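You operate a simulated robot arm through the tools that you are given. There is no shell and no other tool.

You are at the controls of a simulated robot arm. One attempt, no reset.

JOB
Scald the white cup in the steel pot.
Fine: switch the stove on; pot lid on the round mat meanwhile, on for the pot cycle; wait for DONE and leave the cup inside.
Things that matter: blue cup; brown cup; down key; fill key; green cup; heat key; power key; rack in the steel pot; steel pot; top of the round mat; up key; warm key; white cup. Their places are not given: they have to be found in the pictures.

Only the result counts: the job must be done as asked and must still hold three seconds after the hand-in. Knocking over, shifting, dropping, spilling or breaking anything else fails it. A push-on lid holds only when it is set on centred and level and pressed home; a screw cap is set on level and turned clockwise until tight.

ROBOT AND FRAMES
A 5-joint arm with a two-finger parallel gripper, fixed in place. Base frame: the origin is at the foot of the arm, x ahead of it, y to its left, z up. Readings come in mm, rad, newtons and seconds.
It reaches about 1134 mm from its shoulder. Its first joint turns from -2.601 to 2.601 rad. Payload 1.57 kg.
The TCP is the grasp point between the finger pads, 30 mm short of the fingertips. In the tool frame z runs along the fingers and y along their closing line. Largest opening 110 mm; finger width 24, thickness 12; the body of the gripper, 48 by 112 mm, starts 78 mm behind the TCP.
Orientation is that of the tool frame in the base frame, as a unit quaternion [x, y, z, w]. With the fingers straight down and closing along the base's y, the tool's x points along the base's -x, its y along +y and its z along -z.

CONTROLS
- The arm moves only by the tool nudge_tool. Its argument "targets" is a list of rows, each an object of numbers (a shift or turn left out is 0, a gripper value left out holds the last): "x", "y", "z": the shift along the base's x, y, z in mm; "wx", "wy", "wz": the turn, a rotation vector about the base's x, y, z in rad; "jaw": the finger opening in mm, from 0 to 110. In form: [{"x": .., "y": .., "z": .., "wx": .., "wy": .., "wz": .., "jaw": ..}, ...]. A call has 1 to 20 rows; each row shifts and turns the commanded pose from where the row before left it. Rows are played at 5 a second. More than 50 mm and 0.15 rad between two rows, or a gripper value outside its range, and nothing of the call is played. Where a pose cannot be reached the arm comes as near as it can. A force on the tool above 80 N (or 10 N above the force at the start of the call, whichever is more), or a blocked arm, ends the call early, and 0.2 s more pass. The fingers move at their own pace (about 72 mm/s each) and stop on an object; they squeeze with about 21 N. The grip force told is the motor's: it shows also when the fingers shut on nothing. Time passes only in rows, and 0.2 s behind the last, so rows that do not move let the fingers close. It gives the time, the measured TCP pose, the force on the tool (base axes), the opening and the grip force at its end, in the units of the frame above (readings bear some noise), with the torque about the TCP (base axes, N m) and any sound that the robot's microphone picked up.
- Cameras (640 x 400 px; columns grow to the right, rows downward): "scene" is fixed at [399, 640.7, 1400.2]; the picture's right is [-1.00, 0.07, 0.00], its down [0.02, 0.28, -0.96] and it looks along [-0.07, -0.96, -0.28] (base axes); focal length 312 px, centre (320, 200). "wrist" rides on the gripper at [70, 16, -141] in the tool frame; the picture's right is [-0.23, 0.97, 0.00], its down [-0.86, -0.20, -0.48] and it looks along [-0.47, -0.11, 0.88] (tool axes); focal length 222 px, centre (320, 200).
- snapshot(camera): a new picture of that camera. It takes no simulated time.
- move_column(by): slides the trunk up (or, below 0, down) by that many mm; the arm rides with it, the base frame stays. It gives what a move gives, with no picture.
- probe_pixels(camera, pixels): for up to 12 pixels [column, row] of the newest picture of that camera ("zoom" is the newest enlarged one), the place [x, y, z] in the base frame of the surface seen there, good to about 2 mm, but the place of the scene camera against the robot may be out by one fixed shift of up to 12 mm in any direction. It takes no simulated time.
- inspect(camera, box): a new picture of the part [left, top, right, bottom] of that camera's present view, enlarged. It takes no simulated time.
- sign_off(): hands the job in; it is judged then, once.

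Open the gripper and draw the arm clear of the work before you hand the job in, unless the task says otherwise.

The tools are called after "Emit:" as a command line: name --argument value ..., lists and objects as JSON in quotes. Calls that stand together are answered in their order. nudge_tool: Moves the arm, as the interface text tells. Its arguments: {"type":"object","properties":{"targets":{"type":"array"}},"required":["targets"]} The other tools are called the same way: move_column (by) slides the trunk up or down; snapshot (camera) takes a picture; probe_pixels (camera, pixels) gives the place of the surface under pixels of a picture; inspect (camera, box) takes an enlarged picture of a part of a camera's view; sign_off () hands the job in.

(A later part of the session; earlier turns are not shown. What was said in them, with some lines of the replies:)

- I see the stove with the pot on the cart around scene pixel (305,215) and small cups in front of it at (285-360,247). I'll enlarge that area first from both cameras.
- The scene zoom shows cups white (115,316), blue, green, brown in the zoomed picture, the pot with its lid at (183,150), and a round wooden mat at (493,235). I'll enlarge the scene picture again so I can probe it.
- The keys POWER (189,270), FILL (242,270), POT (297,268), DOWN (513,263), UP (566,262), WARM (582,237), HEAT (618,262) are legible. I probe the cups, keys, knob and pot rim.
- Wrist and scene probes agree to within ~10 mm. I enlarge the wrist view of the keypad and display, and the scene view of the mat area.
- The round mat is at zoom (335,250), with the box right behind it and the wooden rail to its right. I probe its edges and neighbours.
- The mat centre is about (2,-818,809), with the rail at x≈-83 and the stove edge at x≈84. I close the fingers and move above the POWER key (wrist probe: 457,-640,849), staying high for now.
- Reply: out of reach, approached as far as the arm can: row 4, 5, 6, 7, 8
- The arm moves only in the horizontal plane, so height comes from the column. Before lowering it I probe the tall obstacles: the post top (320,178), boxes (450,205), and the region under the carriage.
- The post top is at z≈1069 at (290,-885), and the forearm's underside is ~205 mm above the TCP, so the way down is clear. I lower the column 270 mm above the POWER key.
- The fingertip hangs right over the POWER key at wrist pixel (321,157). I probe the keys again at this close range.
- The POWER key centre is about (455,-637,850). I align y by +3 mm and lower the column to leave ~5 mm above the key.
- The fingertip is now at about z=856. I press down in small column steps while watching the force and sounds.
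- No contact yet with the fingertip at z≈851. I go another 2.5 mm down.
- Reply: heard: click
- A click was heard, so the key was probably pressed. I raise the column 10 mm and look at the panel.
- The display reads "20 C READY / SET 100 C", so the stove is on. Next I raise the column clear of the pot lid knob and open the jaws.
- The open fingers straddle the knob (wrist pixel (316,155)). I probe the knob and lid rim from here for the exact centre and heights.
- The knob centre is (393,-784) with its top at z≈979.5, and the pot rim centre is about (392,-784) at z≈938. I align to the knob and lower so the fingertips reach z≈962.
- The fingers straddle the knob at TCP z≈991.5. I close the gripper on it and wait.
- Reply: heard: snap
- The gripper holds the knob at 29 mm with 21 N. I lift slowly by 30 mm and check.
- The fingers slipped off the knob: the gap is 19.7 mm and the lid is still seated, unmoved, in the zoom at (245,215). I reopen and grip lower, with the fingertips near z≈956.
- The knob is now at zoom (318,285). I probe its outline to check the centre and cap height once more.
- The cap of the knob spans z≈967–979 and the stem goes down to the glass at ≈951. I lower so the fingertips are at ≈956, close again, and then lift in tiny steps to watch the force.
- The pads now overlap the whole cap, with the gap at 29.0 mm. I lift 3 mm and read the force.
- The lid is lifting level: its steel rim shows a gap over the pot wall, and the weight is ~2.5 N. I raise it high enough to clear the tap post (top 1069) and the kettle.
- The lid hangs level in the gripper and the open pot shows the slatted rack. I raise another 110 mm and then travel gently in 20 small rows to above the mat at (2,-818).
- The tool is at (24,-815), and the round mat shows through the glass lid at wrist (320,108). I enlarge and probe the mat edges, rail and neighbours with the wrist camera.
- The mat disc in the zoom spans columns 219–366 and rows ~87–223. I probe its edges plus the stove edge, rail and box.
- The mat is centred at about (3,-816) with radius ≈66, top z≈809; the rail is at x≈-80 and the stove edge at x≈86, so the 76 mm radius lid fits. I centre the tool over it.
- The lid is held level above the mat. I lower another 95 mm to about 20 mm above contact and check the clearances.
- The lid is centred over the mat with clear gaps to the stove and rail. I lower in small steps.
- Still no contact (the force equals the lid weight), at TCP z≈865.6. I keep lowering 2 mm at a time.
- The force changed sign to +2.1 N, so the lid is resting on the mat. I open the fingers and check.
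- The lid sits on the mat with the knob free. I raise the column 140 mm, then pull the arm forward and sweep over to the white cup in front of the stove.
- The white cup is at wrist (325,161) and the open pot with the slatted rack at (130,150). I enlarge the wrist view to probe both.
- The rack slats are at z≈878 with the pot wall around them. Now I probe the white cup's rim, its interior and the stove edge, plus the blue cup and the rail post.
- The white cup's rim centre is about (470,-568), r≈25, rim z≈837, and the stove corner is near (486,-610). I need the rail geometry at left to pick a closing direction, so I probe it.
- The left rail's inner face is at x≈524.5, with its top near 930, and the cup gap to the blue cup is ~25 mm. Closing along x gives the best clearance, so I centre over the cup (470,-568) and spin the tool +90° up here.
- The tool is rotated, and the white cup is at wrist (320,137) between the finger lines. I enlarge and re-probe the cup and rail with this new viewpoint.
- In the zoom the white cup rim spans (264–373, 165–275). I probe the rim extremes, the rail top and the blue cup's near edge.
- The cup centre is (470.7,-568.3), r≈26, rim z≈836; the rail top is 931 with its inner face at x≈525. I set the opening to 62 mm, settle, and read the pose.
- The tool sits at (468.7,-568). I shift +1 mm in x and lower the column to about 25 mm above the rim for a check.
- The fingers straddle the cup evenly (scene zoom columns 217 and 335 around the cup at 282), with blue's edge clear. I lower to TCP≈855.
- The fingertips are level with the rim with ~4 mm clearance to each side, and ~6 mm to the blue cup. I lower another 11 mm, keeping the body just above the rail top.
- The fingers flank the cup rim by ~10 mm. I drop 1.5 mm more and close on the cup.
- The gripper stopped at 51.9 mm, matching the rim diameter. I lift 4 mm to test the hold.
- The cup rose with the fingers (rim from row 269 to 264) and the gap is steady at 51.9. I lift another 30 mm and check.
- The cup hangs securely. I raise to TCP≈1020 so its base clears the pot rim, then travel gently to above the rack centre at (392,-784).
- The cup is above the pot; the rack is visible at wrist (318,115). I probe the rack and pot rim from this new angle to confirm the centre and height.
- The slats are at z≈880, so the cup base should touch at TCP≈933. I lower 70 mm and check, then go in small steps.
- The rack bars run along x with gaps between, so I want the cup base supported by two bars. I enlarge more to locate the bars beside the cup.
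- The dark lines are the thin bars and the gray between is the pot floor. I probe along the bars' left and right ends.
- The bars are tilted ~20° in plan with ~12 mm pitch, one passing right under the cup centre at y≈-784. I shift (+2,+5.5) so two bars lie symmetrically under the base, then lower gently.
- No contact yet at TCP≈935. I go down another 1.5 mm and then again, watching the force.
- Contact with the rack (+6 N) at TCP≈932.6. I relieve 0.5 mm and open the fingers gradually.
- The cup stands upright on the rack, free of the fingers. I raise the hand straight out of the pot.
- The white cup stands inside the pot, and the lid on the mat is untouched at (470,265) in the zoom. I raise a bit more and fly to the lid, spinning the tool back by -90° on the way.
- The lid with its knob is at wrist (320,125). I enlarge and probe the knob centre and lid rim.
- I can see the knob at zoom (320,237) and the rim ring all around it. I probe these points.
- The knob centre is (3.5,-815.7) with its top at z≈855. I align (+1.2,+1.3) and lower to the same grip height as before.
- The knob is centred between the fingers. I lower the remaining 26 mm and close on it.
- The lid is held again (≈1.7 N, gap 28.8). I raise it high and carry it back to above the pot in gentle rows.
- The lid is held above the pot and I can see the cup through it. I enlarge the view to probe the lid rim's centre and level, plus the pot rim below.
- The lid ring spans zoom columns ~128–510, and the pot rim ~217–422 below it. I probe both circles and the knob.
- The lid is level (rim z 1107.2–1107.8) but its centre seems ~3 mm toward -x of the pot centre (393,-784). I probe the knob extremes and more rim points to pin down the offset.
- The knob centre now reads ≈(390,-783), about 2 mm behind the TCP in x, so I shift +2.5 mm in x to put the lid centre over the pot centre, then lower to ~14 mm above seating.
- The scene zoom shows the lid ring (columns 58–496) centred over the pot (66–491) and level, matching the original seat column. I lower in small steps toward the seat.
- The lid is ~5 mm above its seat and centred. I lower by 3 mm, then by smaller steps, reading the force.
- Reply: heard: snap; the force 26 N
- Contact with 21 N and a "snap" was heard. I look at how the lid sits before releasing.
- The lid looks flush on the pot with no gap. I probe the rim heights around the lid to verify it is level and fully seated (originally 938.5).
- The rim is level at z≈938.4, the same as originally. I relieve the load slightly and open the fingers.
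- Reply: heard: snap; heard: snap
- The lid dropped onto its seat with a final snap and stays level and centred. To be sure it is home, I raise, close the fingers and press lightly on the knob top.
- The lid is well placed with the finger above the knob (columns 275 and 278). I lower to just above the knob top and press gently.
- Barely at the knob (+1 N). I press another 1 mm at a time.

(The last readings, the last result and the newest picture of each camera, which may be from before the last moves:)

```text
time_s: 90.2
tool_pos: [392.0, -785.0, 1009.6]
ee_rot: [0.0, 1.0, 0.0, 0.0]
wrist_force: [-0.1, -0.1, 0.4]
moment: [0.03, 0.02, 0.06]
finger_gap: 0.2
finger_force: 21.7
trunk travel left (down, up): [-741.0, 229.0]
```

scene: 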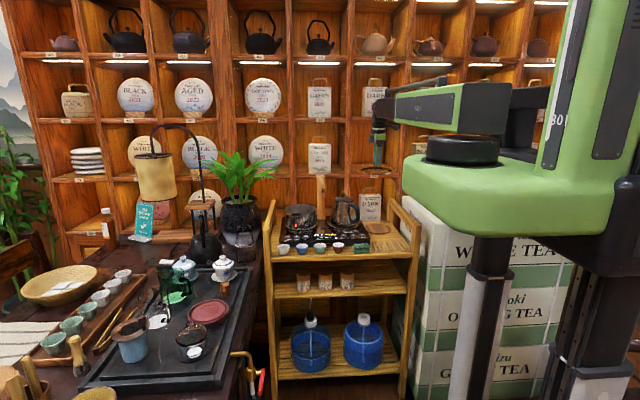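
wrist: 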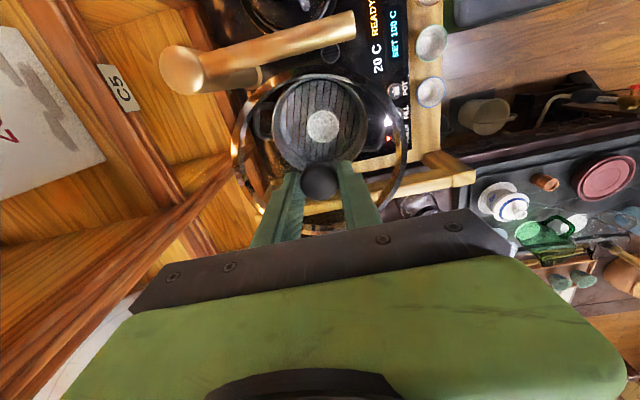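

Still no contact at TCP≈1009. I continue in 0.8 mm steps.

Emit:
move_column --by -0.8

Emit:
move_column --by -0.8

```text
time_s: 90.7
tool_pos: [392.3, -783.6, 1008.3]
ee_rot: [0.0, 1.0, -0.001, 0.0]
wrist_force: [1.9, -4.7, 11.7]
moment: [-0.12, -0.02, -0.02]
finger_gap: 0.0
finger_force: 20.7
trunk travel left (down, up): [-740.0, 230.0]
```

```text
time_s: 91.2
tool_pos: [391.4, -784.5, 1006.9]
ee_rot: [0.0, 1.0, -0.001, 0.002]
wrist_force: [6.7, -13.7, 29.2]
moment: [-0.37, -0.12, 0.03]
finger_gap: 0.0
finger_force: 20.9
trunk travel left (down, up): [-740.0, 230.0]
```

29 N of press gave no further snap, so the lid is home. I raise and move above the POT key at (374,-637.5).

Emit:
move_column --by 50

Emit:
nudge_tool --targets '[{"x": -4.5, "y": 36}, {"x": -4.5, "y": 37}, {"x": -4.5, "y": 37}, {"x": -4.5, "y": 36.5}, {}, {}]'

Emit:
move_column --by -135

Emit:
inspect --camera "wrist" --box '[220, 60, 420, 220]'

Emit:
inspect --camera "scene" --box '[270, 190, 400, 260]'

```text
time_s: 92.1
tool_pos: [391.8, -784.1, 1057.0]
ee_rot: [0.0, 1.0, 0.0, 0.001]
wrist_force: [-0.1, 0.2, -0.1]
moment: [0.04, -0.02, -0.02]
finger_gap: 0.0
finger_force: 20.7
trunk travel left (down, up): [-790.0, 180.0]
```

```text
time_s: 93.5
tool_pos: [374.7, -636.4, 1056.6]
ee_rot: [0.0, 1.0, 0.0, 0.0]
wrist_force: [0.0, -0.4, 0.6]
moment: [0.02, 0.01, 0.03]
finger_gap: 0.0
finger_force: 21.1
trunk travel left (down, up): [-790.0, 180.0]
```

```text
time_s: 95.2
tool_pos: [373.6, -636.2, 921.8]
ee_rot: [0.0, 1.0, 0.0, 0.001]
wrist_force: [-0.3, -0.4, 0.5]
moment: [0.0, -0.01, -0.03]
finger_gap: 0.0
finger_force: 21.0
trunk travel left (down, up): [-655.0, 315.0]
```

```text
2.50 times, centred on (320, 140) of wrist
```

zoom: 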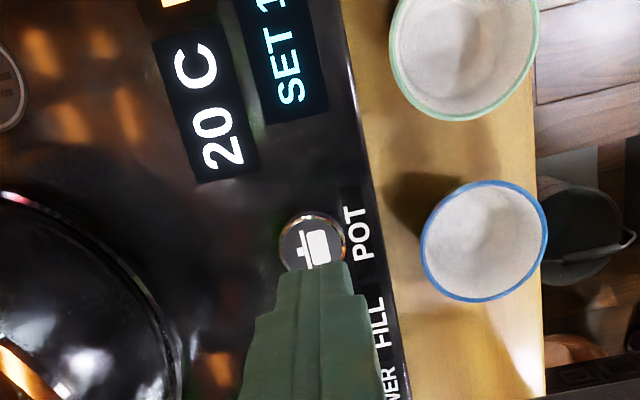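

```text
4.92 times, centred on (335, 225) of scene
```

zoom: 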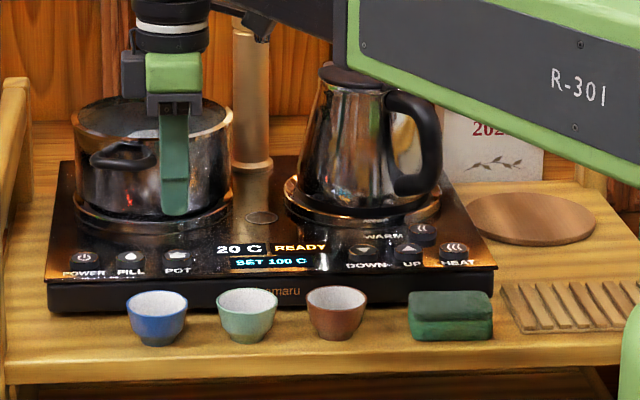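

The fingertip is over the POT key (wrist zoom (312,243)), same relative view as for POWER. I lower to just above, then press until the click.

Emit:
move_column --by -40

Emit:
move_column --by -2

```text
time_s: 96.0
tool_pos: [375.1, -635.6, 881.6]
ee_rot: [0.0, 1.0, 0.0, 0.0]
wrist_force: [0.2, 0.1, -0.7]
moment: [0.0, 0.02, 0.03]
finger_gap: 0.0
finger_force: 20.8
trunk travel left (down, up): [-615.0, 355.0]
```

```text
time_s: 96.5
tool_pos: [373.7, -636.8, 879.0]
ee_rot: [0.0, 1.0, 0.0, 0.0]
wrist_force: [0.1, 0.0, -0.7]
moment: [0.01, -0.01, 0.03]
finger_gap: 0.0
finger_force: 21.6
trunk travel left (down, up): [-613.0, 357.0]
```

No click yet at TCP≈879. I press 1.5 mm further.

Emit:
move_column --by -1.5

```text
time_s: 97.0
tool_pos: [375.0, -634.9, 877.9]
ee_rot: [0.0, 1.0, -0.001, 0.0]
wrist_force: [-1.3, -0.6, 0.4]
moment: [-0.01, 0.0, 0.06]
finger_gap: 0.2
finger_force: 21.0
trunk travel left (down, up): [-611.0, 359.0]
heard: click
```

A click was heard. I raise 12 mm and read the display.

Emit:
move_column --by 12

Emit:
inspect --camera "scene" --box '[270, 190, 400, 260]'

```text
time_s: 97.6
tool_pos: [374.6, -636.5, 890.4]
ee_rot: [0.0, 1.0, 0.0, -0.001]
wrist_force: [0.6, 0.8, 0.5]
moment: [-0.01, -0.01, 0.0]
finger_gap: 0.1
finger_force: 20.7
trunk travel left (down, up): [-623.0, 347.0]
```

```text
4.92 times, centred on (335, 225) of scene
```

zoom: 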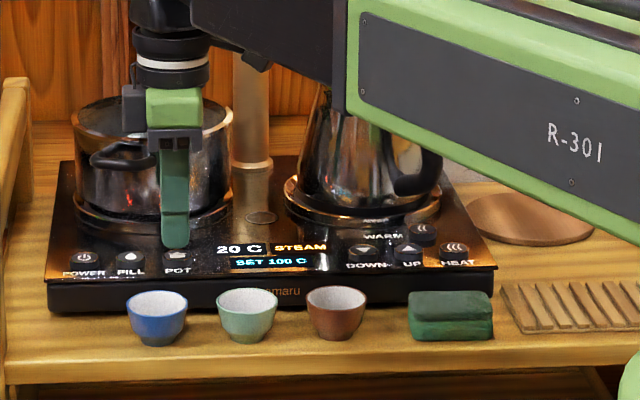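

The display now shows "STEAM": the pot cycle is running. I raise and draw the arm clear with the gripper open, then wait.

Emit:
move_column --by 200

Emit:
nudge_tool --targets '[{"y": 40, "jaw": 60}, {"y": 45}, {"y": 45}, {"y": 45}, {"x": 0}, {}, {}, {}, {}, {}, {}, {}, {}, {}, {}, {}, {}, {}, {}, {}]'

Emit:
inspect --camera "scene" --box '[260, 160, 420, 260]'

```text
time_s: 99.8
tool_pos: [374.5, -637.0, 1090.1]
ee_rot: [0.0, 1.0, -0.001, 0.0]
wrist_force: [-0.8, 0.7, -0.1]
moment: [0.0, 0.0, -0.02]
finger_gap: 0.2
finger_force: 21.0
trunk travel left (down, up): [-823.0, 147.0]
```

```text
time_s: 104.0
tool_pos: [374.7, -460.1, 1089.8]
ee_rot: [0.0, 1.0, 0.0, -0.001]
wrist_force: [0.4, 0.3, 0.0]
moment: [-0.01, -0.02, 0.0]
finger_gap: 60.1
finger_force: 0.0
trunk travel left (down, up): [-823.0, 147.0]
```

```text
4.00 times, centred on (340, 210) of scene
```

zoom: 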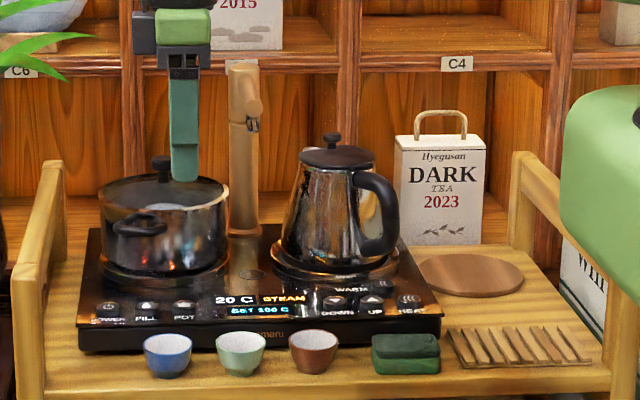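

The display still shows STEAM, the lid is on, and everything else is in place. I wait in still rows.

Emit:
nudge_tool --targets '[{}, {}, {}, {}, {}, {}, {}, {}, {}, {}, {}, {}, {}, {}, {}, {}, {}, {}, {}, {}]'

Emit:
nudge_tool --targets '[{}, {}, {}, {}, {}, {}, {}, {}, {}, {}, {}, {}, {}, {}, {}, {}, {}, {}, {}, {}]'

Emit:
nudge_tool --targets '[{}, {}, {}, {}, {}, {}, {}, {}, {}, {}, {}, {}, {}, {}, {}, {}, {}, {}, {}, {}]'

Emit:
inspect --camera "scene" --box '[280, 200, 380, 260]'

```text
time_s: 108.2
tool_pos: [374.8, -462.1, 1090.4]
ee_rot: [0.0, 1.0, -0.001, 0.0]
wrist_force: [0.1, -0.1, -0.5]
moment: [-0.05, 0.04, 0.01]
finger_gap: 60.1
finger_force: 0.0
trunk travel left (down, up): [-823.0, 147.0]
```

```text
time_s: 112.4
tool_pos: [375.2, -461.9, 1089.2]
ee_rot: [0.0, 1.0, -0.001, 0.0]
wrist_force: [-0.3, -0.4, -0.2]
moment: [0.01, 0.0, 0.0]
finger_gap: 60.1
finger_force: 0.0
trunk travel left (down, up): [-823.0, 147.0]
```

```text
time_s: 116.6
tool_pos: [374.2, -461.8, 1089.6]
ee_rot: [0.0, 1.0, 0.001, 0.0]
wrist_force: [0.6, 0.2, -0.4]
moment: [0.04, 0.01, 0.03]
finger_gap: 59.7
finger_force: 0.0
trunk travel left (down, up): [-823.0, 147.0]
```

```text
6.40 times, centred on (330, 230) of scene
```

zoom: 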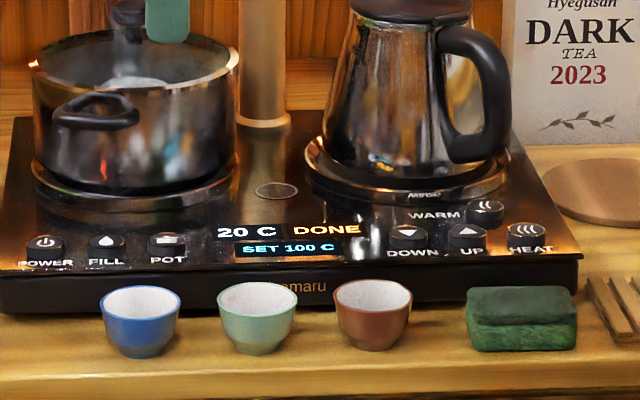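

The display reads "DONE", with the cup visible through the lid at zoom (135,82). I take one last look at the whole scene before handing in.

Emit:
snapshot --camera "scene"

Emit:
snapshot --camera "wrist"

```text
taken
```

scene: 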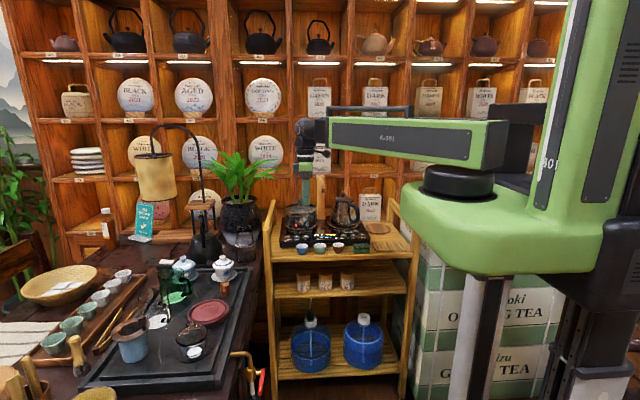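

```text
taken
```

wrist: 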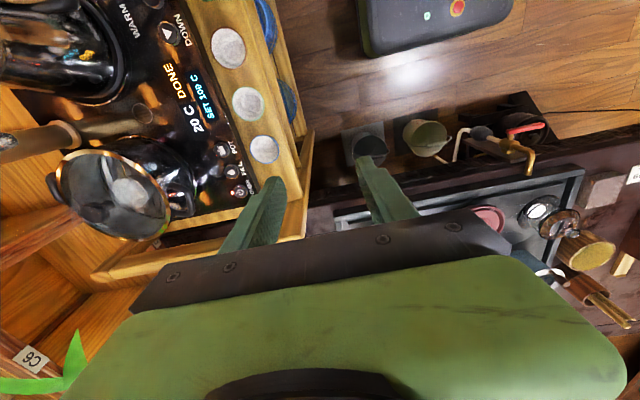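

The display shows DONE, the white cup is inside the lidded pot, the other cups are untouched, and the gripper is open and clear of the work. I hand the job in.

Emit:
sign_off

```text
The job is handed in.
```

I scalded the white cup in the steel pot and handed the job in. The stove showed DONE first. The sign-off gave no verdict back, so I can't say yet how it was judged.

- **Stove:** I pressed POWER, and the display came up as READY with the set temperature at 100 °C. The POT key later started the cycle, which showed STEAM and then DONE.
- **Lid:** It sat on the round mat while I loaded the cup, then went back on the pot before the cycle. It measured level and centred, and a 29 N press on the knob gave no further snap. My first grip on the knob slipped off without moving the lid, and the second held.
- **Cup:** The white cup is standing on the rack inside the pot, with the lid still on.
- **Water:** I didn't press FILL, since the job didn't ask for it. I took the level surface under the rack to be water but didn't confirm it.
- **Everything else:** The blue, green and brown cups and the kettle looked undisturbed in the last pictures. The gripper is open and clear of the work.
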